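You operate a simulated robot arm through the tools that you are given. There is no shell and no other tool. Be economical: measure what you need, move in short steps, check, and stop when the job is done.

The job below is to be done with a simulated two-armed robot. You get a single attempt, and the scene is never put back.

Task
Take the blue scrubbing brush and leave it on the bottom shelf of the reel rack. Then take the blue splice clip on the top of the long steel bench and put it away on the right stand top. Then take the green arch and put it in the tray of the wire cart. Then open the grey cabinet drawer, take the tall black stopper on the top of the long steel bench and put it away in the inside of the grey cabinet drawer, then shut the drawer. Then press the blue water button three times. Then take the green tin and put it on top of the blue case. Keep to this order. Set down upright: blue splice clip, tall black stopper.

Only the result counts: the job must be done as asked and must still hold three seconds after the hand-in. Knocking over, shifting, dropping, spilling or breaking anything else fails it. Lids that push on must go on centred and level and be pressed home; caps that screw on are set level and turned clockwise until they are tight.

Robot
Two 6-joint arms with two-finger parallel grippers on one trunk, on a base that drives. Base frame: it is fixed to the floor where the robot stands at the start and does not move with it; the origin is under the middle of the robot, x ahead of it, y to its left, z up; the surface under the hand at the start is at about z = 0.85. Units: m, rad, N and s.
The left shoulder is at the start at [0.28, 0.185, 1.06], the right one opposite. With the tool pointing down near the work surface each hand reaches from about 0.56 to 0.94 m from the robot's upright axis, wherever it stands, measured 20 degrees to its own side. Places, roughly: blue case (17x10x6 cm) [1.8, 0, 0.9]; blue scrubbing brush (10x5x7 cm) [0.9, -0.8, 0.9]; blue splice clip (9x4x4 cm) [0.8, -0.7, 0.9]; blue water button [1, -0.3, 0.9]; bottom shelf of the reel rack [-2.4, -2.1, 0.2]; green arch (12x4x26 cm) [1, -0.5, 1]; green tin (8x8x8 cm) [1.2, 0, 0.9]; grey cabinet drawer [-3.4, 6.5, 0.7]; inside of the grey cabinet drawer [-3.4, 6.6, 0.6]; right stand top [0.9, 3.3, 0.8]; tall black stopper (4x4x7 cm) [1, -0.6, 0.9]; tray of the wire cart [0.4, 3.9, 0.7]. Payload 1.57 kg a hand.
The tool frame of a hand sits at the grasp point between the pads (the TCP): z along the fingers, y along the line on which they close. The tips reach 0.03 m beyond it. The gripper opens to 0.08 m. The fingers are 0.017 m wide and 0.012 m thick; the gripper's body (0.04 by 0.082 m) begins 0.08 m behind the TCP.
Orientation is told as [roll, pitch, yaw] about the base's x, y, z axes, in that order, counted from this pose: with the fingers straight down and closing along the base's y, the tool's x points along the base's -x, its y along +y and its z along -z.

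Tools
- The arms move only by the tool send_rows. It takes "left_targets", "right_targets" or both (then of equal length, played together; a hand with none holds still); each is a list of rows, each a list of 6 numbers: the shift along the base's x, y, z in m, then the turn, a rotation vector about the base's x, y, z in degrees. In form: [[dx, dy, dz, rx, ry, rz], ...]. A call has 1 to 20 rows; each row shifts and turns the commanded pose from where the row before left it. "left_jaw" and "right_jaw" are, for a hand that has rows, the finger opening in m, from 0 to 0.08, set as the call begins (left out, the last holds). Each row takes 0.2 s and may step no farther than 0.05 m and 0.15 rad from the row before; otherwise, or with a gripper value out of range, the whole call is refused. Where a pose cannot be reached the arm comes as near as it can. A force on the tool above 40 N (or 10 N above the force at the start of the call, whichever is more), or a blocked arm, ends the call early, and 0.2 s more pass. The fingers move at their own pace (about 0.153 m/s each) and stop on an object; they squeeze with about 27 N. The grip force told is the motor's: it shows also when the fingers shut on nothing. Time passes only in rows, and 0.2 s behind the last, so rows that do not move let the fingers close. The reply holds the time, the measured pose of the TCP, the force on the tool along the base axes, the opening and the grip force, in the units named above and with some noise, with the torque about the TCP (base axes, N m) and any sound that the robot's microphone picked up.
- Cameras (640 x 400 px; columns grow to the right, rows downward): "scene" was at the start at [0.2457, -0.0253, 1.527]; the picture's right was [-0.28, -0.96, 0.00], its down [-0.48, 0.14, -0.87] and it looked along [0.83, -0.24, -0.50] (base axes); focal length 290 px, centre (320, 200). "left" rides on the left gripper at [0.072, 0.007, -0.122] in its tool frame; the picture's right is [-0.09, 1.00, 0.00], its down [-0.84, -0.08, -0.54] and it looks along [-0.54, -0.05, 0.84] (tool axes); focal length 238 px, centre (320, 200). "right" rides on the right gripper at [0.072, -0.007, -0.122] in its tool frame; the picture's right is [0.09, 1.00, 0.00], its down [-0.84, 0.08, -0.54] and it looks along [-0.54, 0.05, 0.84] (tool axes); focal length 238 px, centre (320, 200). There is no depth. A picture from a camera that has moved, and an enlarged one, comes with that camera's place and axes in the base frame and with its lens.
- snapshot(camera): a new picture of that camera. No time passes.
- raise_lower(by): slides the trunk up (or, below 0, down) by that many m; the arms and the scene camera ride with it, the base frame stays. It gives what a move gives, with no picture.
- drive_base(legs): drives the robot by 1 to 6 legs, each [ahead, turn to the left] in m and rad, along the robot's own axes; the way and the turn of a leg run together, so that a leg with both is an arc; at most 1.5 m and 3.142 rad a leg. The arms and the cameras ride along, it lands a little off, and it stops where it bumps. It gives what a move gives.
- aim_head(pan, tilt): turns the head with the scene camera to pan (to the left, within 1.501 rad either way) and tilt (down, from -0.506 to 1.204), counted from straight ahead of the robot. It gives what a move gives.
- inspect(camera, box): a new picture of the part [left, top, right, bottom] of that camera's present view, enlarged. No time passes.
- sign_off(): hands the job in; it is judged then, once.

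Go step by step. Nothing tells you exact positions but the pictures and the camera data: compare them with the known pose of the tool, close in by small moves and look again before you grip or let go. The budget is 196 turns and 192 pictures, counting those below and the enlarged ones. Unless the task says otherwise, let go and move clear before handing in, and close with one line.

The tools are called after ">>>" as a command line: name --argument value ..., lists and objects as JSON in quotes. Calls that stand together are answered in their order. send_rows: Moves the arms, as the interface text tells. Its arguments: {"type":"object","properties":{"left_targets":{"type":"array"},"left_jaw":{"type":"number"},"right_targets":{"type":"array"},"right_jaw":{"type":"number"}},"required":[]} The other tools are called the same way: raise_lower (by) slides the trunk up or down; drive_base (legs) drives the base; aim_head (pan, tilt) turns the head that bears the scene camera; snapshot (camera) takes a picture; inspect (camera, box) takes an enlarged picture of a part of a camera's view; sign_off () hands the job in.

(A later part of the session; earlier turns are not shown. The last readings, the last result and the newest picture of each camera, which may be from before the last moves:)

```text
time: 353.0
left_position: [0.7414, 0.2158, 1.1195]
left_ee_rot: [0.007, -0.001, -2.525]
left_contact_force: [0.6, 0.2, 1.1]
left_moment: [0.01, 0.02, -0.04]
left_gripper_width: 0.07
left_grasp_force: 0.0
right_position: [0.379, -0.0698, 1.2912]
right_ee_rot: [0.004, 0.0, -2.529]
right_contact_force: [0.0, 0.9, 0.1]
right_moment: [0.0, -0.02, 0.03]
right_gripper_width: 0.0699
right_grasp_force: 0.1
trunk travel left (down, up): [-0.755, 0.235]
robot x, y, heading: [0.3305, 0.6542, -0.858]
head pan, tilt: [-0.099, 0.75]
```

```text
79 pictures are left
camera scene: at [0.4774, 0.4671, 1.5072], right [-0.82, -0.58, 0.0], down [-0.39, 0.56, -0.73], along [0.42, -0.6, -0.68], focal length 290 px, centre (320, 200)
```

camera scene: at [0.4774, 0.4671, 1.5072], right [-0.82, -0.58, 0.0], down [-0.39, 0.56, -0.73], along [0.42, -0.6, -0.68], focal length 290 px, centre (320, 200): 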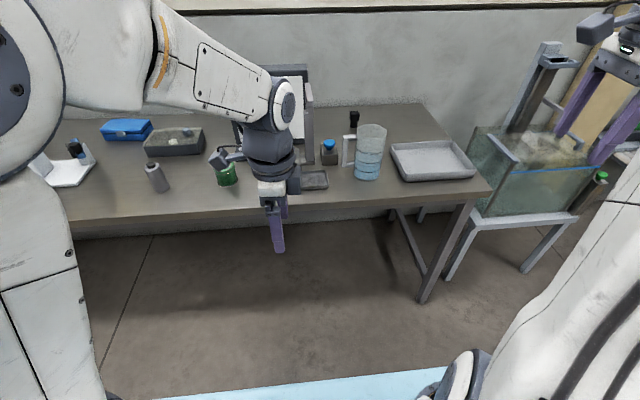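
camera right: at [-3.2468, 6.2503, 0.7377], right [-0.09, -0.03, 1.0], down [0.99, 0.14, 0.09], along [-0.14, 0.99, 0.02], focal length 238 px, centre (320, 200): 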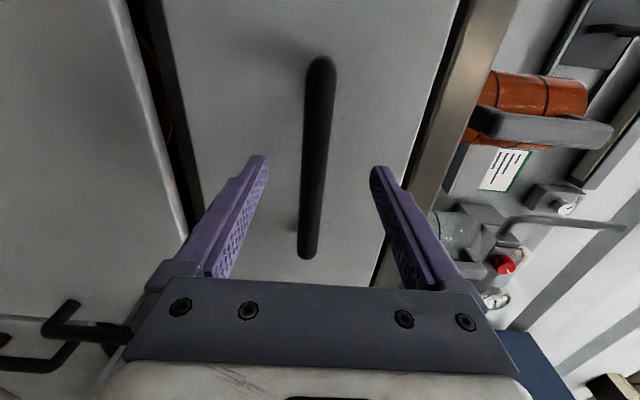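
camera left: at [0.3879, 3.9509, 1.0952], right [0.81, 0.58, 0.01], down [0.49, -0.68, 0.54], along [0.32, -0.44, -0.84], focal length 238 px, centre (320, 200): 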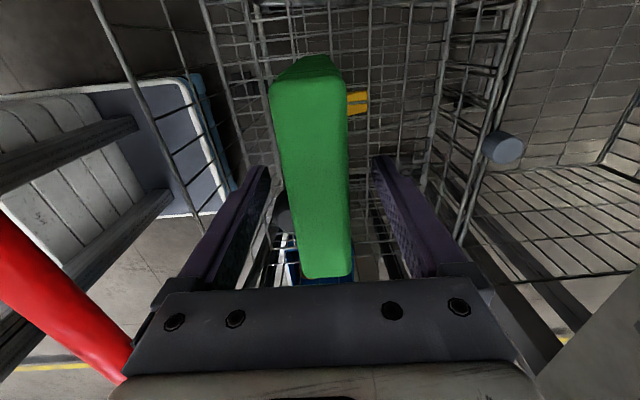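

>>> send_rows --left_targets '[[0.03, 0.026, 0.028, 0, 0, 0], [0.03, 0.026, 0.028, 0, 0, 0], [0.03, 0.026, 0.028, 0, 0, 0], [0.03, 0.026, 0.028, 0, 0, 0], [0.03, 0.026, 0.028, 0, 0, 0], [0.03, 0.026, 0.028, 0, 0, 0]]'

>>> drive_base --legs '[[0.57, 0]]'

>>> snapshot --camera "right"

>>> snapshot --camera "scene"

```text
time: 354.4
left_position: [0.9208, 0.3733, 1.2888]
left_ee_rot: [0.005, -0.002, -2.527]
left_contact_force: [0.8, -0.5, 0.5]
left_moment: [0.0, 0.0, 0.01]
left_gripper_width: 0.0696
left_grasp_force: 0.0
right_position: [0.3779, -0.0698, 1.2909]
right_ee_rot: [0.003, 0.0, -2.532]
right_contact_force: [-0.2, 0.3, 0.4]
right_moment: [-0.02, -0.03, 0.02]
right_gripper_width: 0.07
right_grasp_force: 0.1
trunk travel left (down, up): [-0.755, 0.235]
robot x, y, heading: [0.3257, 0.6535, -0.86]
head pan, tilt: [-0.099, 0.75]
```

```text
time: 357.7
left_position: [1.2927, -0.0617, 1.2888]
left_ee_rot: [0.006, -0.002, -2.53]
left_contact_force: [0.4, 0.5, 0.1]
left_moment: [-0.04, -0.02, -0.03]
left_gripper_width: 0.07
left_grasp_force: 0.1
right_position: [0.7491, -0.5024, 1.2916]
right_ee_rot: [0.003, -0.001, -2.535]
right_contact_force: [-0.4, -0.1, -0.3]
right_moment: [-0.02, 0.01, 0.01]
right_gripper_width: 0.07
right_grasp_force: 0.1
trunk travel left (down, up): [-0.755, 0.235]
robot x, y, heading: [0.6987, 0.2222, -0.862]
head pan, tilt: [-0.099, 0.75]
```

```text
78 pictures are left
camera right: at [0.8028, -0.4546, 1.4129], right [0.64, -0.77, 0.0], down [-0.64, -0.54, 0.54], along [-0.41, -0.35, -0.84], focal length 238 px, centre (320, 200)
```

right: 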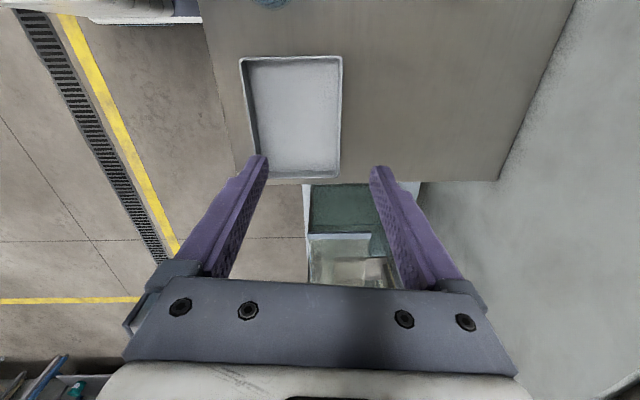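

```text
77 pictures are left
camera scene: at [0.8493, 0.034, 1.5072], right [-0.82, -0.57, 0.0], down [-0.39, 0.56, -0.73], along [0.42, -0.6, -0.68], focal length 290 px, centre (320, 200)
```

scene: 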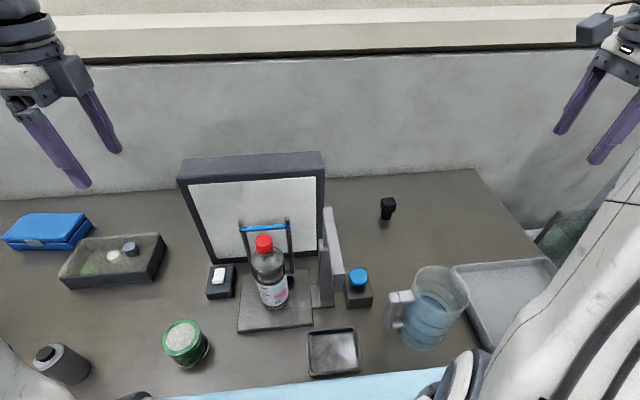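

>>> inspect --camera "scene" --box '[350, 180, 420, 240]'

>>> send_rows --right_targets '[[0.045, -0.014, 0, 0, 0, 0], [0.045, -0.014, 0, 0, 0, 0], [0.045, -0.014, 0, 0, 0, 0], [0.045, -0.014, 0, 0, 0, 0], [0.045, -0.014, -0.01, 0, 0, 0], [0.045, -0.014, -0.01, 0, 0, 0], [0.01, -0.005, -0.045, 0, 0, 0], [0, 0, -0.05, 0, 0, 0], [0, 0, -0.05, 0, 0, 0], [0, 0, -0.05, 0, 0, 0]]'

>>> snapshot --camera "right"

```text
6.67 times, centred on (385, 210) of scene
camera zoom: at [0.8493, 0.034, 1.5072], right [-0.82, -0.57, 0.0], down [-0.39, 0.56, -0.73], along [0.42, -0.6, -0.68], focal length 1935 px, centre (-113, 133)
```

zoom: 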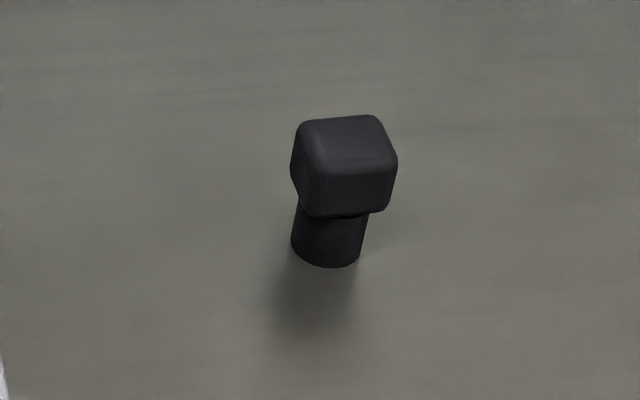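

```text
time: 359.9
left_position: [1.293, -0.0617, 1.2875]
left_ee_rot: [0.007, -0.001, -2.528]
left_contact_force: [0.1, 0.2, 0.3]
left_moment: [0.05, 0.02, -0.02]
left_gripper_width: 0.07
left_grasp_force: 0.0
right_position: [1.0196, -0.5749, 1.0648]
right_ee_rot: [0.006, 0.0, -2.534]
right_contact_force: [0.7, 0.6, 0.8]
right_moment: [-0.02, -0.03, -0.03]
right_gripper_width: 0.0699
right_grasp_force: 0.1
right hand out of reach, approached as far as the arm can: row 6
trunk travel left (down, up): [-0.755, 0.235]
robot x, y, heading: [0.6998, 0.2212, -0.86]
head pan, tilt: [-0.099, 0.75]
```

```text
75 pictures are left
camera right: at [1.074, -0.5284, 1.1872], right [0.64, -0.76, 0.0], down [-0.64, -0.54, 0.54], along [-0.41, -0.35, -0.84], focal length 238 px, centre (320, 200)
```

right: 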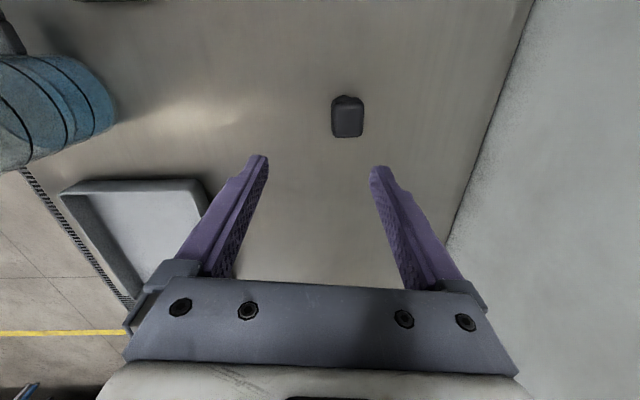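

>>> send_rows --right_targets '[[0, 0, -0.045, 0, 0, 0], [0, 0, -0.04, 0, 0, 0], [0, 0, 0, 0, 0, 0]]'

>>> snapshot --camera "right"

```text
time: 360.7
left_position: [1.2927, -0.0627, 1.2899]
left_ee_rot: [0.008, 0.0, -2.528]
left_contact_force: [0.0, -0.1, -0.7]
left_moment: [0.02, 0.04, 0.0]
left_gripper_width: 0.07
left_grasp_force: 0.0
right_position: [1.0199, -0.5767, 0.9808]
right_ee_rot: [0.003, 0.0, -2.536]
right_contact_force: [0.0, 0.5, -0.6]
right_moment: [0.01, -0.03, -0.01]
right_gripper_width: 0.0698
right_grasp_force: 0.1
trunk travel left (down, up): [-0.755, 0.235]
robot x, y, heading: [0.6986, 0.2215, -0.859]
head pan, tilt: [-0.099, 0.75]
```

```text
74 pictures are left
camera right: at [1.0748, -0.5295, 1.1027], right [0.64, -0.77, 0.0], down [-0.64, -0.54, 0.54], along [-0.41, -0.35, -0.84], focal length 238 px, centre (320, 200)
```

right: 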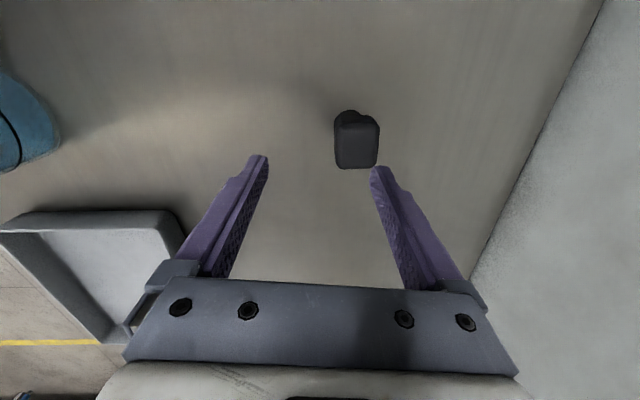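

>>> send_rows --right_targets '[[0.0225, -0.018, 0, 0, 0, 0], [0, 0, 0, 0, 0, 0]]'

>>> send_rows --right_targets '[[0, 0, -0.04, 0, 0, 0], [0, 0, -0.034, 0, 0, 0], [0, 0, 0, 0, 0, 0]]'

>>> snapshot --camera "right"

>>> inspect --camera "scene" --box '[350, 160, 450, 240]'

```text
time: 361.3
left_position: [1.2923, -0.0621, 1.289]
left_ee_rot: [0.009, -0.002, -2.529]
left_contact_force: [0.8, -0.2, 0.5]
left_moment: [0.0, 0.02, 0.0]
left_gripper_width: 0.0702
left_grasp_force: 0.2
right_position: [1.0442, -0.595, 0.9802]
right_ee_rot: [0.004, 0.002, -2.533]
right_contact_force: [0.8, -0.3, 0.3]
right_moment: [0.0, -0.01, 0.0]
right_gripper_width: 0.0697
right_grasp_force: 0.0
trunk travel left (down, up): [-0.755, 0.235]
robot x, y, heading: [0.6989, 0.2236, -0.866]
head pan, tilt: [-0.099, 0.75]
```

```text
time: 362.1
left_position: [1.293, -0.0603, 1.2884]
left_ee_rot: [0.008, -0.002, -2.528]
left_contact_force: [0.2, -0.2, 0.6]
left_moment: [0.04, -0.01, 0.0]
left_gripper_width: 0.0699
left_grasp_force: 0.1
right_position: [1.043, -0.5941, 0.9064]
right_ee_rot: [0.005, 0.0, -2.533]
right_contact_force: [-0.4, -0.9, 0.0]
right_moment: [0.0, 0.0, 0.02]
right_gripper_width: 0.07
right_grasp_force: 0.0
trunk travel left (down, up): [-0.755, 0.235]
robot x, y, heading: [0.7, 0.2213, -0.865]
head pan, tilt: [-0.099, 0.75]
```

```text
73 pictures are left
camera right: at [1.0965, -0.5464, 1.0289], right [0.64, -0.77, 0.0], down [-0.64, -0.54, 0.54], along [-0.41, -0.35, -0.84], focal length 238 px, centre (320, 200)
```

right: 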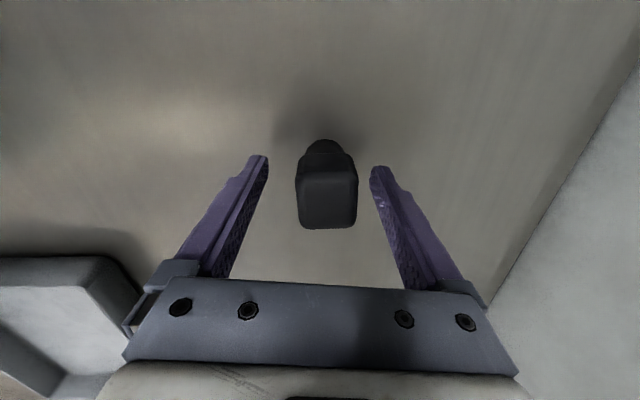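

```text
5.00 times, centred on (400, 200) of scene
camera zoom: at [0.8496, 0.0336, 1.5071], right [-0.82, -0.57, 0.0], down [-0.39, 0.56, -0.73], along [0.42, -0.6, -0.68], focal length 1452 px, centre (-80, 200)
```

zoom: 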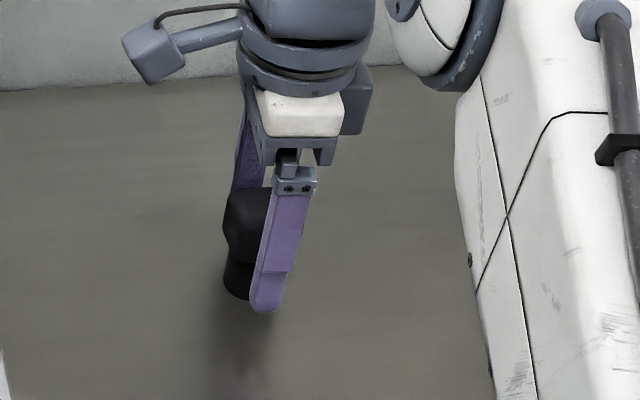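

>>> send_rows --right_targets '[[0.003, 0.003, 0, 0, 0, 0], [0, 0, 0, 0, 0, 0], [0, 0, 0, 0, 0, 0], [0, 0, 0, 0, 0, 0]]' --right_jaw 0.0

>>> send_rows --right_targets '[[0, 0, 0.03, 0, 0, 0], [0, 0, 0.05, 0, 0, 0], [0, 0, 0.05, 0, 0, 0], [0, 0, 0.05, 0, 0, 0], [0, 0, 0.05, 0, 0, 0], [0, 0, 0.05, 0, 0, 0], [-0.032, 0.037, 0, 0, 0, 0], [-0.032, 0.037, 0, 0, 0, 0], [-0.032, 0.037, 0, 0, 0, 0], [-0.032, 0.037, 0, 0, 0, 0], [-0.032, 0.037, 0, 0, 0, 0]]'

>>> snapshot --camera "right"

```text
time: 363.1
left_position: [1.2917, -0.0613, 1.2888]
left_ee_rot: [0.006, -0.002, -2.528]
left_contact_force: [0.7, -0.5, 0.3]
left_moment: [-0.01, 0.04, -0.04]
left_gripper_width: 0.07
left_grasp_force: 0.0
right_position: [1.0454, -0.591, 0.9081]
right_ee_rot: [0.005, 0.0, -2.536]
right_contact_force: [-0.6, 0.0, 0.6]
right_moment: [0.0, 0.02, 0.01]
right_gripper_width: 0.0357
right_grasp_force: 26.7
trunk travel left (down, up): [-0.755, 0.235]
robot x, y, heading: [0.7012, 0.222, -0.865]
head pan, tilt: [-0.099, 0.75]
```

```text
time: 365.5
left_position: [1.292, -0.0621, 1.2884]
left_ee_rot: [0.005, -0.002, -2.528]
left_contact_force: [-0.2, -0.1, 0.5]
left_moment: [0.0, 0.04, 0.01]
left_gripper_width: 0.0699
left_grasp_force: 0.0
right_position: [0.886, -0.4051, 1.1877]
right_ee_rot: [0.005, -0.001, -2.535]
right_contact_force: [-0.1, 0.7, -0.9]
right_moment: [0.0, 0.05, 0.01]
right_gripper_width: 0.0354
right_grasp_force: 26.8
trunk travel left (down, up): [-0.755, 0.235]
robot x, y, heading: [0.6977, 0.2227, -0.867]
head pan, tilt: [-0.099, 0.75]
```

```text
71 pictures are left
camera right: at [0.9397, -0.3572, 1.3091], right [0.64, -0.77, 0.0], down [-0.64, -0.54, 0.54], along [-0.41, -0.35, -0.84], focal length 238 px, centre (320, 200)
```

right: 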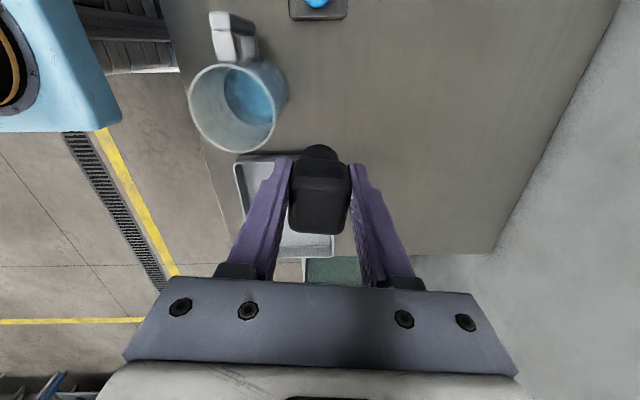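

>>> send_rows --left_targets '[[-0.036, -0.031, 0, 0, 0, 0], [-0.036, -0.031, 0, 0, 0, 0], [-0.036, -0.031, 0, 0, 0, 0]]' --right_targets '[[0, 0, 0.03, 0, 0, 0], [0, 0, 0.03, 0, 0, 0], [0, 0, 0.02, 0, 0, 0]]'

>>> drive_base --legs '[[0, -0.05], [-1.25, 0], [-1.25, 0], [0, -2.483]]'

>>> aim_head --pan 0.3 --tilt 0.6

>>> snapshot --camera "scene"

```text
time: 366.3
left_position: [1.1834, -0.155, 1.2895]
left_ee_rot: [0.006, -0.002, -2.529]
left_contact_force: [-0.4, 0.3, -0.8]
left_moment: [-0.02, 0.03, 0.02]
left_gripper_width: 0.0698
left_grasp_force: 0.2
right_position: [0.8852, -0.4047, 1.2657]
right_ee_rot: [0.003, 0.001, -2.533]
right_contact_force: [-0.7, -0.9, -0.4]
right_moment: [0.0, 0.0, 0.0]
right_gripper_width: 0.0353
right_grasp_force: 27.3
trunk travel left (down, up): [-0.755, 0.235]
robot x, y, heading: [0.6966, 0.2233, -0.862]
head pan, tilt: [-0.099, 0.75]
```

```text
time: 384.8
left_position: [-1.4618, 2.2141, 1.288]
left_ee_rot: [0.007, -0.003, 1.24]
left_contact_force: [0.5, 0.3, -0.3]
left_moment: [0.01, 0.02, 0.02]
left_gripper_width: 0.0702
left_grasp_force: 0.0
right_position: [-1.3672, 2.5913, 1.2668]
right_ee_rot: [0.002, 0.0, 1.233]
right_contact_force: [0.3, -0.4, -0.5]
right_moment: [0.0, -0.01, 0.0]
right_gripper_width: 0.0354
right_grasp_force: 27.2
trunk travel left (down, up): [-0.755, 0.235]
robot x, y, heading: [-0.8467, 2.1977, 2.906]
head pan, tilt: [-0.099, 0.75]
```

```text
time: 385.6
left_position: [-1.4616, 2.2137, 1.2881]
left_ee_rot: [0.007, -0.002, 1.24]
left_contact_force: [-0.4, -1.0, -0.5]
left_moment: [-0.02, -0.02, 0.02]
left_gripper_width: 0.0697
left_grasp_force: 0.1
right_position: [-1.3669, 2.593, 1.2665]
right_ee_rot: [0.003, 0.002, 1.237]
right_contact_force: [-0.4, 0.0, 0.1]
right_moment: [0.01, 0.02, -0.01]
right_gripper_width: 0.0356
right_grasp_force: 27.3
trunk travel left (down, up): [-0.755, 0.235]
robot x, y, heading: [-0.8448, 2.1918, 2.908]
head pan, tilt: [0.3, 0.6]
```

```text
70 pictures are left
camera scene: at [-1.0921, 2.225, 1.52], right [-0.07, 1.0, 0.0], down [0.56, 0.04, -0.82], along [-0.82, -0.05, -0.57], focal length 290 px, centre (320, 200)
```

scene: 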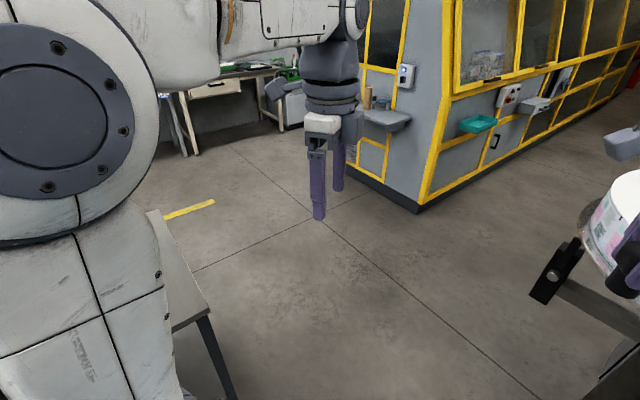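

>>> drive_base --legs '[[0, -0.025], [1.26, 0], [0, -0.6], [1.05, 0], [1.0, 0], [0, -1.01]]'

>>> aim_head --pan 0.2 --tilt 0.5

>>> snapshot --camera "scene"

```text
time: 406.5
left_position: [-3.3314, 4.7339, 1.2883]
left_ee_rot: [0.007, -0.002, -0.411]
left_contact_force: [-0.3, -0.4, -0.1]
left_moment: [0.0, 0.01, 0.0]
left_gripper_width: 0.07
left_grasp_force: 0.1
right_position: [-2.9619, 4.6088, 1.2677]
right_ee_rot: [0.003, 0.0, -0.415]
right_contact_force: [-0.3, -0.4, -0.8]
right_moment: [-0.03, -0.02, -0.01]
right_gripper_width: 0.0355
right_grasp_force: 26.4
trunk travel left (down, up): [-0.755, 0.235]
robot x, y, heading: [-3.3992, 4.1248, 1.257]
head pan, tilt: [0.3, 0.6]
```

```text
time: 407.2
left_position: [-3.3299, 4.735, 1.2882]
left_ee_rot: [0.006, -0.002, -0.412]
left_contact_force: [0.2, -0.7, 0.0]
left_moment: [0.01, -0.01, -0.01]
left_gripper_width: 0.0698
left_grasp_force: 0.1
right_position: [-2.9609, 4.6096, 1.267]
right_ee_rot: [0.003, -0.001, -0.417]
right_contact_force: [1.2, 0.3, -0.4]
right_moment: [0.01, 0.01, 0.01]
right_gripper_width: 0.0358
right_grasp_force: 27.2
trunk travel left (down, up): [-0.755, 0.235]
robot x, y, heading: [-3.4008, 4.1204, 1.259]
head pan, tilt: [0.201, 0.499]
```

```text
69 pictures are left
camera scene: at [-3.3417, 4.3661, 1.5291], right [0.99, -0.11, 0.0], down [-0.05, -0.48, -0.88], along [0.1, 0.87, -0.48], focal length 290 px, centre (320, 200)
```

scene: 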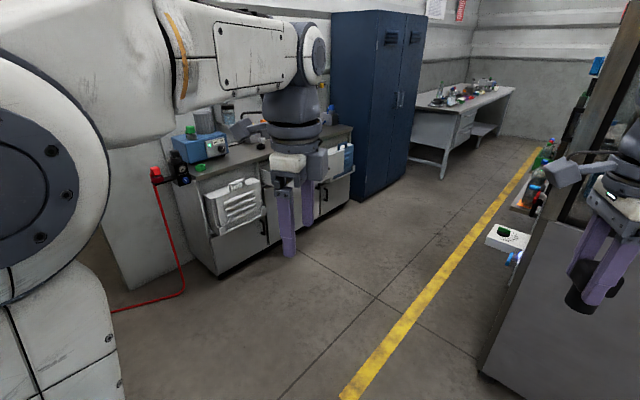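

>>> drive_base --legs '[[0, -0.036], [1.41, 0], [0, 1.059]]'

>>> aim_head --pan -0.15 --tilt 0.8

>>> snapshot --camera "scene"

>>> snapshot --camera "right"

```text
time: 417.3
left_position: [-3.4001, 5.8314, 1.2885]
left_ee_rot: [0.008, -0.003, 0.616]
left_contact_force: [-0.2, -0.8, 0.4]
left_moment: [0.01, 0.02, 0.01]
left_gripper_width: 0.07
left_grasp_force: 0.2
right_position: [-3.1024, 6.0843, 1.266]
right_ee_rot: [0.002, -0.001, 0.611]
right_contact_force: [-1.0, 0.2, -1.3]
right_moment: [-0.03, 0.04, -0.01]
right_gripper_width: 0.0354
right_grasp_force: 27.1
trunk travel left (down, up): [-0.755, 0.235]
robot x, y, heading: [-2.9151, 5.4545, 2.282]
head pan, tilt: [0.201, 0.499]
```

```text
time: 418.1
left_position: [-3.4003, 5.8329, 1.2896]
left_ee_rot: [0.007, -0.001, 0.616]
left_contact_force: [0.5, 0.1, -0.1]
left_moment: [0.04, 0.01, 0.0]
left_gripper_width: 0.0701
left_grasp_force: 0.1
right_position: [-3.1011, 6.0841, 1.2669]
right_ee_rot: [0.003, 0.002, 0.61]
right_contact_force: [-0.2, -0.1, -1.0]
right_moment: [0.01, -0.02, -0.03]
right_gripper_width: 0.0351
right_grasp_force: 27.0
trunk travel left (down, up): [-0.755, 0.235]
robot x, y, heading: [-2.9146, 5.4542, 2.277]
head pan, tilt: [-0.15, 0.799]
```

```text
68 pictures are left
camera scene: at [-3.0629, 5.645, 1.5032], right [0.85, 0.53, 0.0], down [0.38, -0.61, -0.7], along [-0.37, 0.59, -0.72], focal length 290 px, centre (320, 200)
```

scene: 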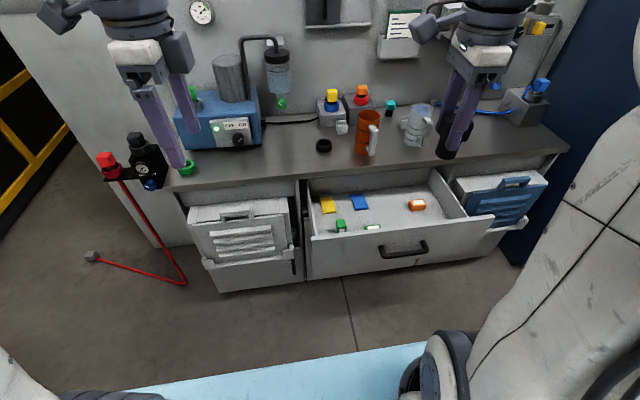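

```text
67 pictures are left
camera right: at [-3.1579, 6.0365, 1.3884], right [-0.65, 0.76, 0.0], down [0.64, 0.54, 0.54], along [0.41, 0.35, -0.84], focal length 238 px, centre (320, 200)
```

right: 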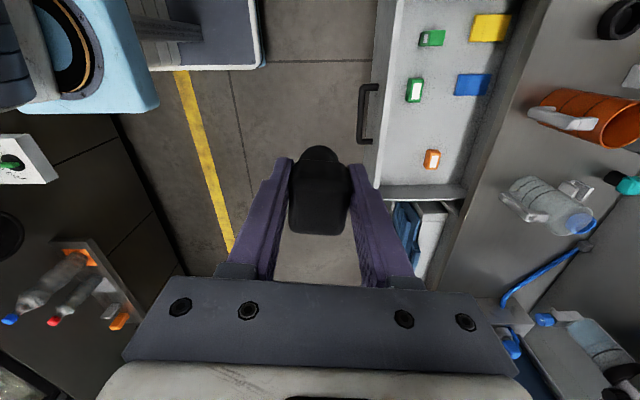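

>>> drive_base --legs '[[0.1, 0]]'

>>> send_rows --right_targets '[[-0.0032, 0.0438, 0, 0, 0, 0], [-0.0032, 0.0438, 0, 0, 0, 0], [-0.0032, 0.0438, 0, 0, 0, 0], [-0.0032, 0.0438, 0, 0, 0, 0], [-0.0032, 0.0438, 0, 0, 0, 0], [0, 0, -0.05, 0, 0, 0], [0, 0, -0.05, 0, 0, 0], [0, 0, -0.05, 0, 0, 0], [0, 0, -0.05, 0, 0, 0], [0, 0, -0.05, 0, 0, 0]]'

>>> snapshot --camera "right"

>>> snapshot --camera "scene"

```text
time: 419.3
left_position: [-3.4672, 5.9067, 1.2891]
left_ee_rot: [0.006, -0.001, 0.615]
left_contact_force: [0.6, 0.6, -0.5]
left_moment: [0.02, 0.01, -0.03]
left_gripper_width: 0.0702
left_grasp_force: 0.1
right_position: [-3.1683, 6.1589, 1.2674]
right_ee_rot: [0.002, 0.001, 0.612]
right_contact_force: [-0.7, -0.2, -0.9]
right_moment: [0.03, 0.01, 0.03]
right_gripper_width: 0.0355
right_grasp_force: 27.1
trunk travel left (down, up): [-0.755, 0.235]
robot x, y, heading: [-2.9762, 5.532, 2.286]
head pan, tilt: [-0.15, 0.799]
```

```text
time: 421.5
left_position: [-3.4674, 5.9081, 1.2887]
left_ee_rot: [0.007, -0.002, 0.616]
left_contact_force: [0.0, 0.4, 0.4]
left_moment: [-0.01, 0.0, -0.03]
left_gripper_width: 0.0702
left_grasp_force: 0.0
right_position: [-3.1809, 6.3715, 1.0104]
right_ee_rot: [0.004, 0.001, 0.611]
right_contact_force: [0.5, 0.3, -1.1]
right_moment: [-0.01, 0.0, -0.02]
right_gripper_width: 0.0352
right_grasp_force: 27.3
right hand out of reach, approached as far as the arm can: row 5
trunk travel left (down, up): [-0.755, 0.235]
robot x, y, heading: [-2.979, 5.5328, 2.284]
head pan, tilt: [-0.15, 0.799]
```

```text
66 pictures are left
camera right: at [-3.2371, 6.3232, 1.1324], right [-0.65, 0.76, 0.0], down [0.64, 0.54, 0.54], along [0.41, 0.35, -0.84], focal length 238 px, centre (320, 200)
```

right: 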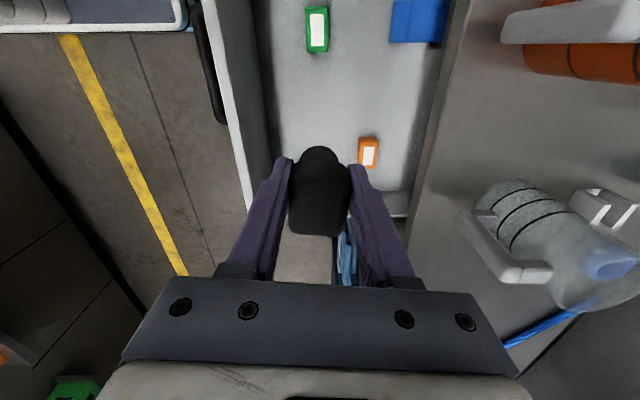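

```text
65 pictures are left
camera scene: at [-3.1289, 5.7212, 1.5032], right [0.85, 0.53, 0.0], down [0.38, -0.61, -0.7], along [-0.37, 0.59, -0.72], focal length 290 px, centre (320, 200)
```

scene: 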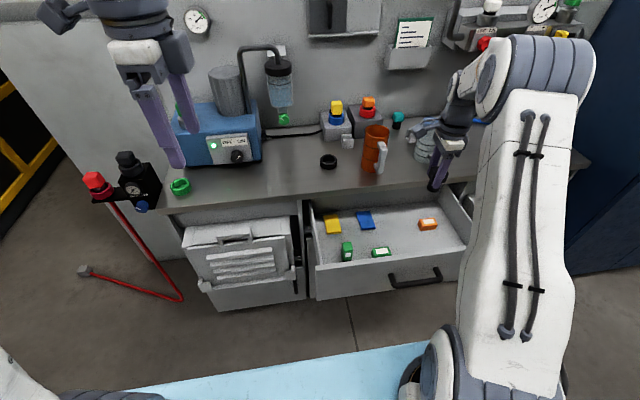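

>>> send_rows --right_targets '[[0, 0, -0.05, 0, 0, 0], [0, 0, -0.05, 0, 0, 0], [0, 0, -0.05, 0, 0, 0], [0, 0, -0.05, 0, 0, 0], [0, 0, -0.05, 0, 0, 0], [0, 0, 0, 0, 0, 0]]'

>>> snapshot --camera "right"

>>> inspect --camera "scene" --box '[310, 120, 490, 300]'

```text
time: 422.9
left_position: [-3.4671, 5.907, 1.289]
left_ee_rot: [0.007, -0.001, 0.615]
left_contact_force: [0.4, -0.8, -0.3]
left_moment: [-0.04, 0.01, -0.01]
left_gripper_width: 0.0701
left_grasp_force: 0.1
right_position: [-3.1824, 6.3701, 0.7606]
right_ee_rot: [0.002, -0.001, 0.611]
right_contact_force: [0.4, 0.6, -0.7]
right_moment: [-0.01, 0.0, 0.01]
right_gripper_width: 0.0355
right_grasp_force: 26.6
trunk travel left (down, up): [-0.755, 0.235]
robot x, y, heading: [-2.9824, 5.534, 2.28]
head pan, tilt: [-0.15, 0.799]
```

```text
64 pictures are left
camera right: at [-3.2378, 6.323, 0.8828], right [-0.65, 0.76, 0.0], down [0.64, 0.54, 0.54], along [0.41, 0.35, -0.84], focal length 238 px, centre (320, 200)
```

right: 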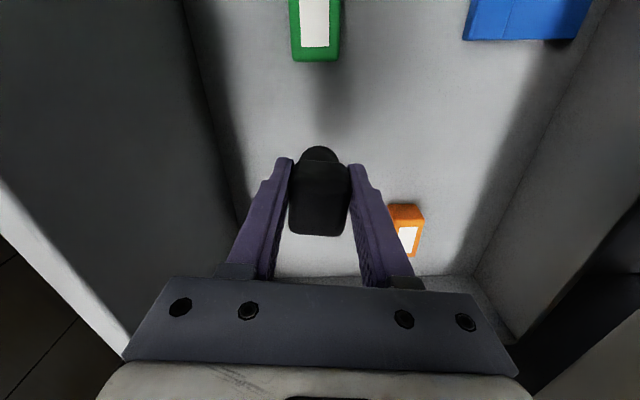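

```text
2.22 times, centred on (400, 210) of scene
camera zoom: at [-3.129, 5.7215, 1.5031], right [0.85, 0.53, 0.0], down [0.38, -0.61, -0.7], along [-0.37, 0.59, -0.72], focal length 645 px, centre (142, 178)
```

zoom: 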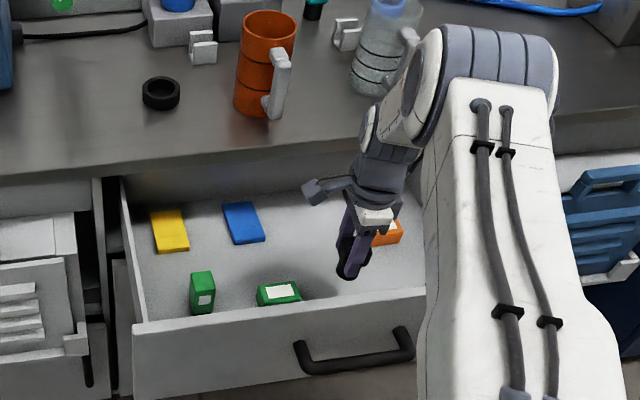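

>>> send_rows --right_targets '[[0, 0, -0.025, 0, 0, 0], [0, 0, -0.015, 0, 0, 0], [0, 0, -0.01, 0, 0, 0]]'

>>> snapshot --camera "right"

```text
time: 423.7
left_position: [-3.466, 5.9078, 1.2884]
left_ee_rot: [0.006, -0.001, 0.616]
left_contact_force: [-0.3, -0.1, -0.5]
left_moment: [0.01, -0.01, -0.03]
left_gripper_width: 0.0701
left_grasp_force: 0.0
right_position: [-3.182, 6.3693, 0.7111]
right_ee_rot: [0.004, 0.001, 0.61]
right_contact_force: [0.7, 0.0, -0.7]
right_moment: [0.01, 0.02, 0.05]
right_gripper_width: 0.0353
right_grasp_force: 26.5
trunk travel left (down, up): [-0.755, 0.235]
robot x, y, heading: [-2.9807, 5.5313, 2.286]
head pan, tilt: [-0.15, 0.799]
```

```text
62 pictures are left
camera right: at [-3.2378, 6.3226, 0.8333], right [-0.65, 0.76, 0.0], down [0.64, 0.54, 0.54], along [0.41, 0.35, -0.84], focal length 238 px, centre (320, 200)
```

right: 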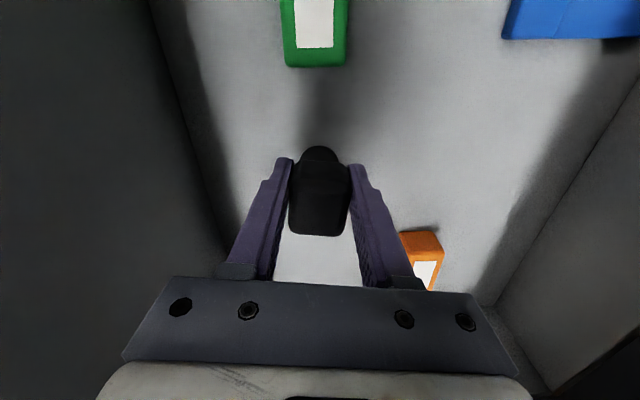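

>>> send_rows --right_targets '[[0, 0, -0.008, 0, 0, 0], [0, 0, -0.008, 0, 0, 0], [0, 0, -0.006, 0, 0, 0]]'

```text
time: 424.5
left_position: [-3.4655, 5.9068, 1.2895]
left_ee_rot: [0.008, -0.002, 0.617]
left_contact_force: [-0.6, -0.4, 0.1]
left_moment: [-0.03, 0.02, -0.01]
left_gripper_width: 0.0698
left_grasp_force: 0.1
right_position: [-3.1832, 6.3712, 0.6935]
right_ee_rot: [0.01, -0.004, 0.613]
right_contact_force: [-1.2, 1.1, 24.9]
right_moment: [-0.03, -0.15, 0.01]
right_gripper_width: 0.0355
right_grasp_force: 26.8
trunk travel left (down, up): [-0.755, 0.235]
robot x, y, heading: [-2.9804, 5.5292, 2.287]
head pan, tilt: [-0.15, 0.799]
```

Contact (24.9 N). I'll ease up slightly and let go.

>>> send_rows --right_targets '[[0, 0, 0.004, 0, 0, 0], [0, 0, 0, 0, 0, 0]]'

>>> send_rows --right_targets '[[0, 0, 0, 0, 0, 0], [0, 0, 0, 0, 0, 0]]' --right_jaw 0.06

>>> snapshot --camera "right"

```text
time: 425.1
left_position: [-3.4662, 5.9076, 1.2887]
left_ee_rot: [0.007, -0.002, 0.618]
left_contact_force: [0.0, 0.2, -0.2]
left_moment: [-0.01, 0.01, 0.01]
left_gripper_width: 0.0703
left_grasp_force: 0.1
right_position: [-3.1818, 6.3674, 0.6923]
right_ee_rot: [0.002, 0.0, 0.61]
right_contact_force: [2.5, 3.0, 9.9]
right_moment: [0.17, -0.15, -0.01]
right_gripper_width: 0.0353
right_grasp_force: 27.3
trunk travel left (down, up): [-0.755, 0.235]
robot x, y, heading: [-2.9817, 5.5271, 2.285]
head pan, tilt: [-0.15, 0.799]
```

```text
time: 425.7
left_position: [-3.4668, 5.9077, 1.2891]
left_ee_rot: [0.008, -0.002, 0.616]
left_contact_force: [-0.3, -0.6, 0.0]
left_moment: [0.01, 0.0, -0.03]
left_gripper_width: 0.0701
left_grasp_force: 0.1
right_position: [-3.1822, 6.3682, 0.693]
right_ee_rot: [0.002, 0.001, 0.61]
right_contact_force: [0.0, 0.4, 0.3]
right_moment: [0.01, -0.01, 0.03]
right_gripper_width: 0.06
right_grasp_force: 0.1
trunk travel left (down, up): [-0.755, 0.235]
robot x, y, heading: [-2.9769, 5.5331, 2.287]
head pan, tilt: [-0.15, 0.799]
```

```text
61 pictures are left
camera right: at [-3.238, 6.3221, 0.8149], right [-0.65, 0.76, 0.0], down [0.64, 0.54, 0.54], along [0.41, 0.35, -0.84], focal length 238 px, centre (320, 200)
```

right: 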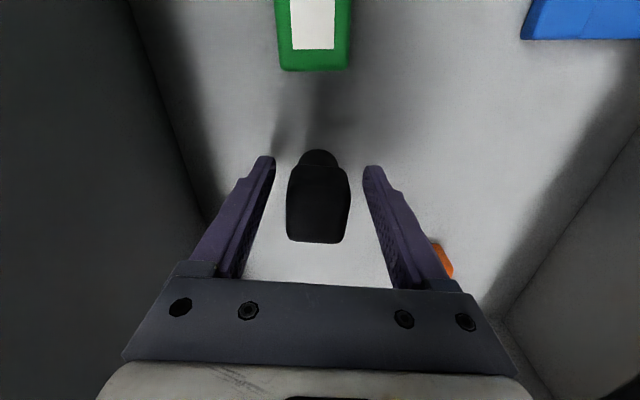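

>>> send_rows --right_targets '[[0, 0, 0.03, 0, 0, 0], [0, 0, 0.05, 0, 0, 0], [0, 0, 0.05, 0, 0, 0], [0, 0, 0.05, 0, 0, 0], [0, 0, 0.05, 0, 0, 0], [0, 0, 0.05, 0, 0, 0], [0, 0, 0.05, 0, 0, 0], [0.026, -0.03, 0.02, 0, 0, 0], [0.026, -0.03, 0, 0, 0, 0], [0.026, -0.03, 0, 0, 0, 0], [0.026, -0.03, 0, 0, 0, 0], [0.026, -0.03, 0, 0, 0, 0], [0.026, -0.03, 0, 0, 0, 0]]'

>>> inspect --camera "scene" --box '[300, 150, 480, 300]'

```text
time: 428.5
left_position: [-3.4678, 5.9093, 1.2889]
left_ee_rot: [0.008, -0.002, 0.616]
left_contact_force: [0.2, 0.7, -0.3]
left_moment: [0.0, -0.07, 0.01]
left_gripper_width: 0.0701
left_grasp_force: 0.0
right_position: [-3.0253, 6.1891, 1.0424]
right_ee_rot: [0.004, 0.001, 0.613]
right_contact_force: [0.4, -0.3, -0.4]
right_moment: [-0.01, 0.0, 0.0]
right_gripper_width: 0.0601
right_grasp_force: 0.2
trunk travel left (down, up): [-0.755, 0.235]
robot x, y, heading: [-2.9819, 5.5295, 2.286]
head pan, tilt: [-0.15, 0.799]
```

```text
2.67 times, centred on (390, 225) of scene
camera zoom: at [-3.1291, 5.7213, 1.5032], right [0.85, 0.53, 0.0], down [0.38, -0.61, -0.7], along [-0.37, 0.59, -0.72], focal length 774 px, centre (133, 133)
```

zoom: 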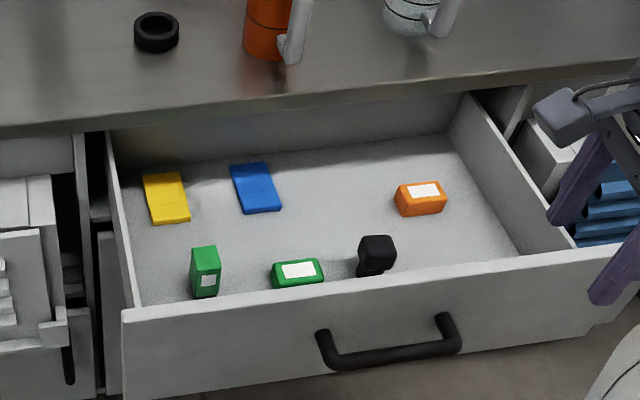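

>>> drive_base --legs '[[-0.13, 0]]'

>>> raise_lower --by -0.065

>>> send_rows --right_targets '[[0, 0, 0, 0, 0, 5.6], [-0.0097, 0.0035, -0.022, 6.06, 5.22, 0], [-0.0097, 0.0035, -0.022, 6.06, 5.22, 0], [-0.0097, 0.0035, -0.022, 6.06, 5.22, 0], [-0.0097, 0.0035, -0.022, 6.06, 5.22, 0], [-0.0097, 0.0035, -0.022, 6.06, 5.22, 0], [-0.0097, 0.0035, -0.022, 6.06, 5.22, 0], [-0.0097, 0.0035, -0.022, 6.06, 5.22, 0], [-0.0097, 0.0035, -0.022, 6.06, 5.22, 0], [-0.0097, 0.0035, -0.022, 6.06, 5.22, 0], [-0.0097, 0.0035, -0.022, 6.06, 5.22, 0], [-0.0097, 0.0035, -0.022, 6.06, 5.22, 0]]' --right_jaw 0.07

>>> snapshot --camera "right"

>>> snapshot --camera "scene"

```text
time: 429.8
left_position: [-3.3807, 5.8088, 1.2896]
left_ee_rot: [0.008, -0.003, 0.618]
left_contact_force: [-0.4, 0.0, 0.2]
left_moment: [-0.04, -0.02, -0.01]
left_gripper_width: 0.0701
left_grasp_force: 0.0
right_position: [-2.9407, 6.0908, 1.0443]
right_ee_rot: [0.004, -0.001, 0.612]
right_contact_force: [0.2, 0.0, -0.8]
right_moment: [0.01, 0.0, 0.01]
right_gripper_width: 0.0601
right_grasp_force: 0.0
trunk travel left (down, up): [-0.755, 0.235]
robot x, y, heading: [-2.8951, 5.4328, 2.282]
head pan, tilt: [-0.15, 0.799]
```

```text
time: 430.8
left_position: [-3.3805, 5.8064, 1.2236]
left_ee_rot: [0.007, -0.002, 0.618]
left_contact_force: [-1.0, -0.4, 0.1]
left_moment: [0.03, -0.01, 0.02]
left_gripper_width: 0.0702
left_grasp_force: 0.1
right_position: [-2.9395, 6.0904, 0.9787]
right_ee_rot: [0.005, 0.001, 0.613]
right_contact_force: [-0.5, -0.5, -0.5]
right_moment: [0.02, 0.01, -0.01]
right_gripper_width: 0.0602
right_grasp_force: 0.0
trunk travel left (down, up): [-0.69, 0.3]
robot x, y, heading: [-2.8964, 5.436, 2.281]
head pan, tilt: [-0.15, 0.799]
```

```text
time: 433.4
left_position: [-3.3806, 5.8076, 1.2246]
left_ee_rot: [0.007, -0.002, 0.617]
left_contact_force: [0.8, -0.1, 0.9]
left_moment: [0.04, -0.01, 0.03]
left_gripper_width: 0.0697
left_grasp_force: 0.0
right_position: [-3.0465, 6.124, 0.7545]
right_ee_rot: [1.428, 0.007, 0.753]
right_contact_force: [0.0, 1.3, 0.8]
right_moment: [0.0, 0.01, 0.01]
right_gripper_width: 0.0703
right_grasp_force: 0.0
right hand out of reach, approached as far as the arm can: row 4, 5, 7
trunk travel left (down, up): [-0.69, 0.3]
robot x, y, heading: [-2.8939, 5.4339, 2.279]
head pan, tilt: [-0.15, 0.799]
```

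```text
59 pictures are left
camera right: at [-3.016, 5.9872, 0.7652], right [-0.16, 0.04, 0.99], down [0.97, 0.19, 0.15], along [-0.18, 0.98, -0.07], focal length 238 px, centre (320, 200)
```

right: 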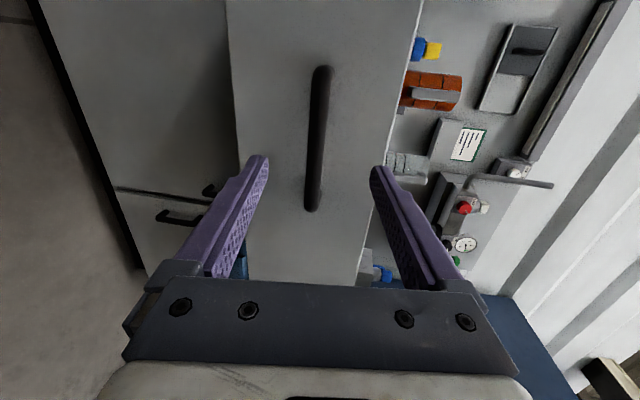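

```text
58 pictures are left
camera scene: at [-3.0427, 5.6215, 1.4383], right [0.85, 0.53, 0.0], down [0.38, -0.61, -0.7], along [-0.37, 0.59, -0.72], focal length 290 px, centre (320, 200)
```

scene: 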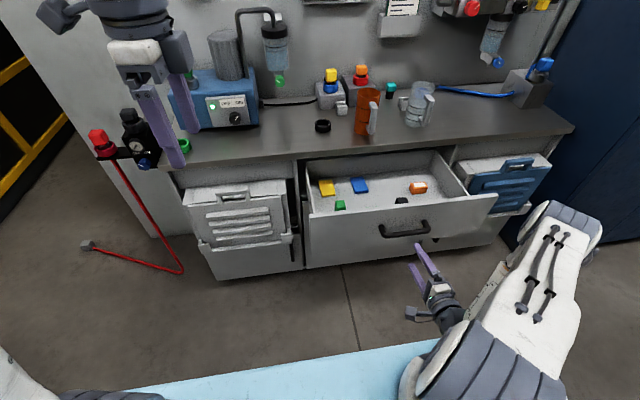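

>>> send_rows --right_targets '[[-0.0284, 0.033, -0.008, 3, 2.6, 0], [-0.0284, 0.033, -0.008, 3, 2.6, 0], [0, 0, 0, 0, 0, 0]]'

>>> snapshot --camera "right"

```text
time: 434.2
left_position: [-3.3811, 5.8075, 1.2238]
left_ee_rot: [0.007, -0.001, 0.617]
left_contact_force: [-0.5, 0.2, 0.1]
left_moment: [-0.04, -0.01, 0.01]
left_gripper_width: 0.07
left_grasp_force: 0.0
right_position: [-3.1045, 6.1903, 0.7371]
right_ee_rot: [1.567, 0.003, 0.753]
right_contact_force: [0.7, 0.3, -0.3]
right_moment: [-0.02, 0.03, 0.02]
right_gripper_width: 0.0702
right_grasp_force: 0.1
trunk travel left (down, up): [-0.69, 0.3]
robot x, y, heading: [-2.8938, 5.4338, 2.279]
head pan, tilt: [-0.15, 0.799]
```

```text
57 pictures are left
camera right: at [-3.0732, 6.0528, 0.7317], right [-0.07, -0.06, 1.0], down [0.98, 0.18, 0.08], along [-0.18, 0.98, 0.04], focal length 238 px, centre (320, 200)
```

right: 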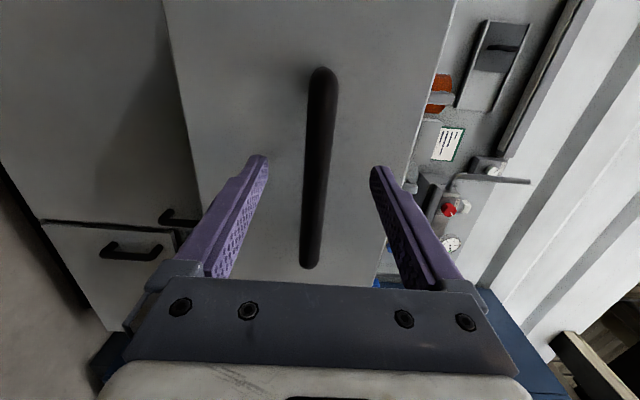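

>>> send_rows --right_targets '[[0, 0, -0.003, 0, 0, 0], [0, 0, 0, 0, 0, 0], [0, 0, 0, 0, 0, 0], [0, 0, 0, 0, 0, 0]]' --right_jaw 0.0

>>> send_rows --right_targets '[[-0.0039, 0.0045, 0, 0, 0, 0], [-0.0052, 0.0061, 0, 0, 0, 0], [-0.0065, 0.0076, 0, 0, 0, 0], [-0.0072, 0.0083, 0, 0, 0, 0], [-0.0072, 0.0083, 0, 0, 0, 0], [-0.0072, 0.0083, 0, 0, 0, 0], [-0.0072, 0.0083, 0, 0, 0, 0], [-0.0072, 0.0083, 0, 0, 0, 0], [-0.0072, 0.0083, 0, 0, 0, 0], [-0.0072, 0.0083, 0, 0, 0, 0], [-0.0072, 0.0083, 0, 0, 0, 0], [-0.0072, 0.0083, 0, 0, 0, 0], [-0.0072, 0.0083, 0, 0, 0, 0], [-0.0072, 0.0083, 0, 0, 0, 0], [-0.0072, 0.0083, 0, 0, 0, 0], [-0.0072, 0.0083, 0, 0, 0, 0], [-0.0072, 0.0083, 0, 0, 0, 0]]'

>>> snapshot --camera "scene"

```text
time: 435.2
left_position: [-3.3805, 5.8084, 1.2236]
left_ee_rot: [0.006, -0.002, 0.617]
left_contact_force: [1.0, -0.2, -0.5]
left_moment: [-0.03, 0.02, 0.01]
left_gripper_width: 0.0701
left_grasp_force: 0.1
right_position: [-3.1031, 6.19, 0.7346]
right_ee_rot: [1.566, 0.002, 0.753]
right_contact_force: [-1.9, 0.2, 4.9]
right_moment: [0.13, 0.06, -0.15]
right_gripper_width: 0.0177
right_grasp_force: 32.6
trunk travel left (down, up): [-0.69, 0.3]
robot x, y, heading: [-2.8928, 5.4317, 2.284]
head pan, tilt: [-0.15, 0.799]
```

```text
time: 438.8
left_position: [-3.3802, 5.8077, 1.2244]
left_ee_rot: [0.007, -0.001, 0.619]
left_contact_force: [0.1, -0.1, 0.5]
left_moment: [-0.02, 0.01, -0.01]
left_gripper_width: 0.0702
left_grasp_force: 0.1
right_position: [-3.2201, 6.3258, 0.7353]
right_ee_rot: [1.564, 0.002, 0.756]
right_contact_force: [-8.4, -8.2, -4.3]
right_moment: [0.01, -0.18, 1.08]
right_gripper_width: 0.0179
right_grasp_force: 32.3
trunk travel left (down, up): [-0.69, 0.3]
robot x, y, heading: [-2.8938, 5.4328, 2.279]
head pan, tilt: [-0.15, 0.799]
```

```text
56 pictures are left
camera scene: at [-3.0434, 5.6214, 1.4381], right [0.85, 0.53, 0.0], down [0.38, -0.61, -0.7], along [-0.37, 0.59, -0.72], focal length 290 px, centre (320, 200)
```

scene: 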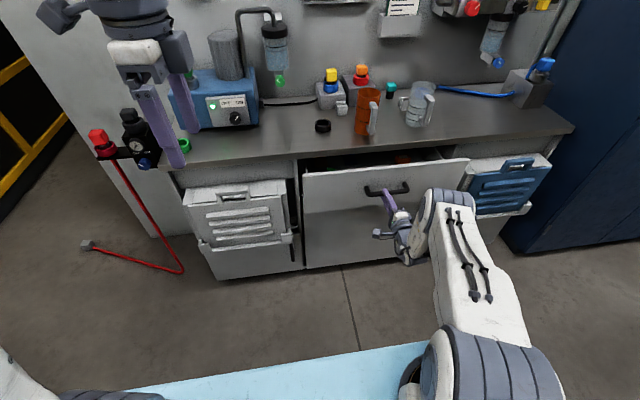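

>>> send_rows --right_targets '[[-0.0065, 0.0076, 0, 0, 0, 0], [-0.0065, 0.0076, 0, 0, 0, 0], [-0.0065, 0.0076, 0, 0, 0, 0], [-0.0065, 0.0076, 0, 0, 0, 0], [-0.0065, 0.0076, 0, 0, 0, 0], [-0.0065, 0.0076, 0, 0, 0, 0], [-0.0065, 0.0076, 0, 0, 0, 0], [-0.0046, 0.0053, 0, 0, 0, 0], [-0.0033, 0.0038, 0, 0, 0, 0]]'

>>> inspect --camera "scene" --box '[270, 120, 510, 300]'

```text
time: 440.8
left_position: [-3.381, 5.8084, 1.2231]
left_ee_rot: [0.006, -0.002, 0.616]
left_contact_force: [0.0, -1.0, -0.3]
left_moment: [0.0, 0.0, -0.03]
left_gripper_width: 0.0699
left_grasp_force: 0.1
right_position: [-3.2734, 6.3889, 0.7353]
right_ee_rot: [1.566, 0.0, 0.755]
right_contact_force: [-14.5, -6.4, -6.0]
right_moment: [0.0, -0.13, 0.82]
right_gripper_width: 0.0178
right_grasp_force: 32.2
trunk travel left (down, up): [-0.69, 0.3]
robot x, y, heading: [-2.896, 5.4335, 2.279]
head pan, tilt: [-0.15, 0.799]
```

```text
2.22 times, centred on (390, 210) of scene
camera zoom: at [-3.0438, 5.6214, 1.4381], right [0.85, 0.53, 0.0], down [0.38, -0.61, -0.7], along [-0.37, 0.59, -0.72], focal length 645 px, centre (164, 178)
```

zoom: 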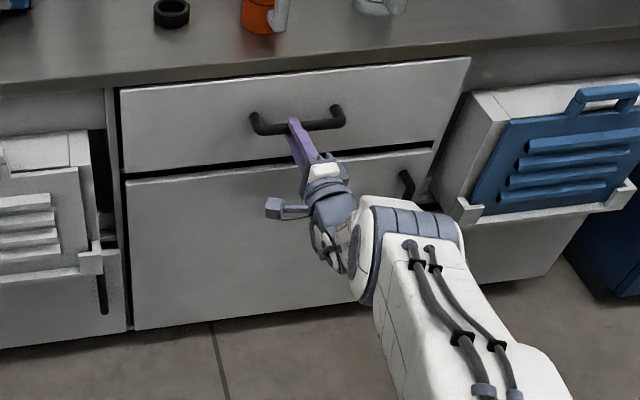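

>>> send_rows --right_targets '[[-0.0033, 0.0038, 0, 0, 0, 0], [-0.0033, 0.0038, 0, 0, 0, 0], [-0.0033, 0.0038, 0, 0, 0, 0]]'

>>> send_rows --right_targets '[[0, 0, 0, 0, 0, 0], [0, 0, 0, 0, 0, 0], [0.013, -0.0152, 0, 0, 0, 0], [0.0196, -0.0227, 0, 0, 0, 0], [0.0196, -0.0227, 0, 0, 0, 0], [0.0196, -0.0227, 0, 0, 0, 0]]' --right_jaw 0.07

>>> inspect --camera "scene" --box '[270, 120, 510, 300]'

```text
time: 441.6
left_position: [-3.3795, 5.8069, 1.225]
left_ee_rot: [0.007, -0.002, 0.617]
left_contact_force: [0.3, 0.2, -0.7]
left_moment: [-0.01, 0.04, 0.0]
left_gripper_width: 0.07
left_grasp_force: 0.1
right_position: [-3.2789, 6.401, 0.7348]
right_ee_rot: [1.563, 0.005, 0.747]
right_contact_force: [20.0, -22.1, 1.3]
right_moment: [0.24, -0.27, 0.16]
right_gripper_width: 0.0178
right_grasp_force: 32.6
trunk travel left (down, up): [-0.69, 0.3]
robot x, y, heading: [-2.8955, 5.4293, 2.287]
head pan, tilt: [-0.15, 0.799]
```

```text
time: 443.0
left_position: [-3.3801, 5.8075, 1.2242]
left_ee_rot: [0.007, -0.002, 0.618]
left_contact_force: [-1.0, 0.2, 0.0]
left_moment: [0.0, -0.02, 0.0]
left_gripper_width: 0.0699
left_grasp_force: 0.1
right_position: [-3.2105, 6.3152, 0.7344]
right_ee_rot: [1.566, 0.001, 0.752]
right_contact_force: [-0.1, -0.9, -0.6]
right_moment: [0.01, -0.02, -0.02]
right_gripper_width: 0.07
right_grasp_force: 0.1
trunk travel left (down, up): [-0.69, 0.3]
robot x, y, heading: [-2.896, 5.4353, 2.286]
head pan, tilt: [-0.15, 0.799]
```

```text
2.22 times, centred on (390, 210) of scene
camera zoom: at [-3.0432, 5.6214, 1.4382], right [0.85, 0.53, 0.0], down [0.38, -0.61, -0.7], along [-0.37, 0.59, -0.72], focal length 645 px, centre (164, 178)
```

zoom: 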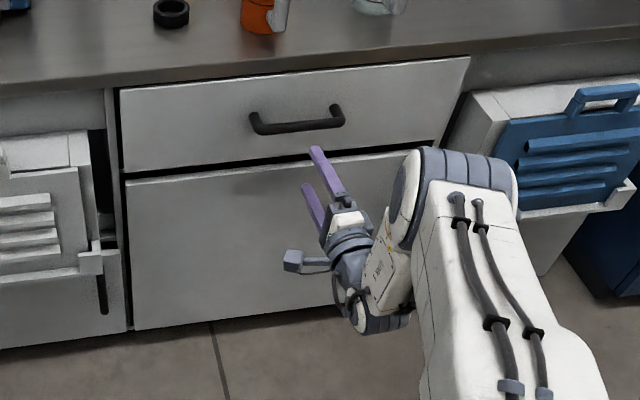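

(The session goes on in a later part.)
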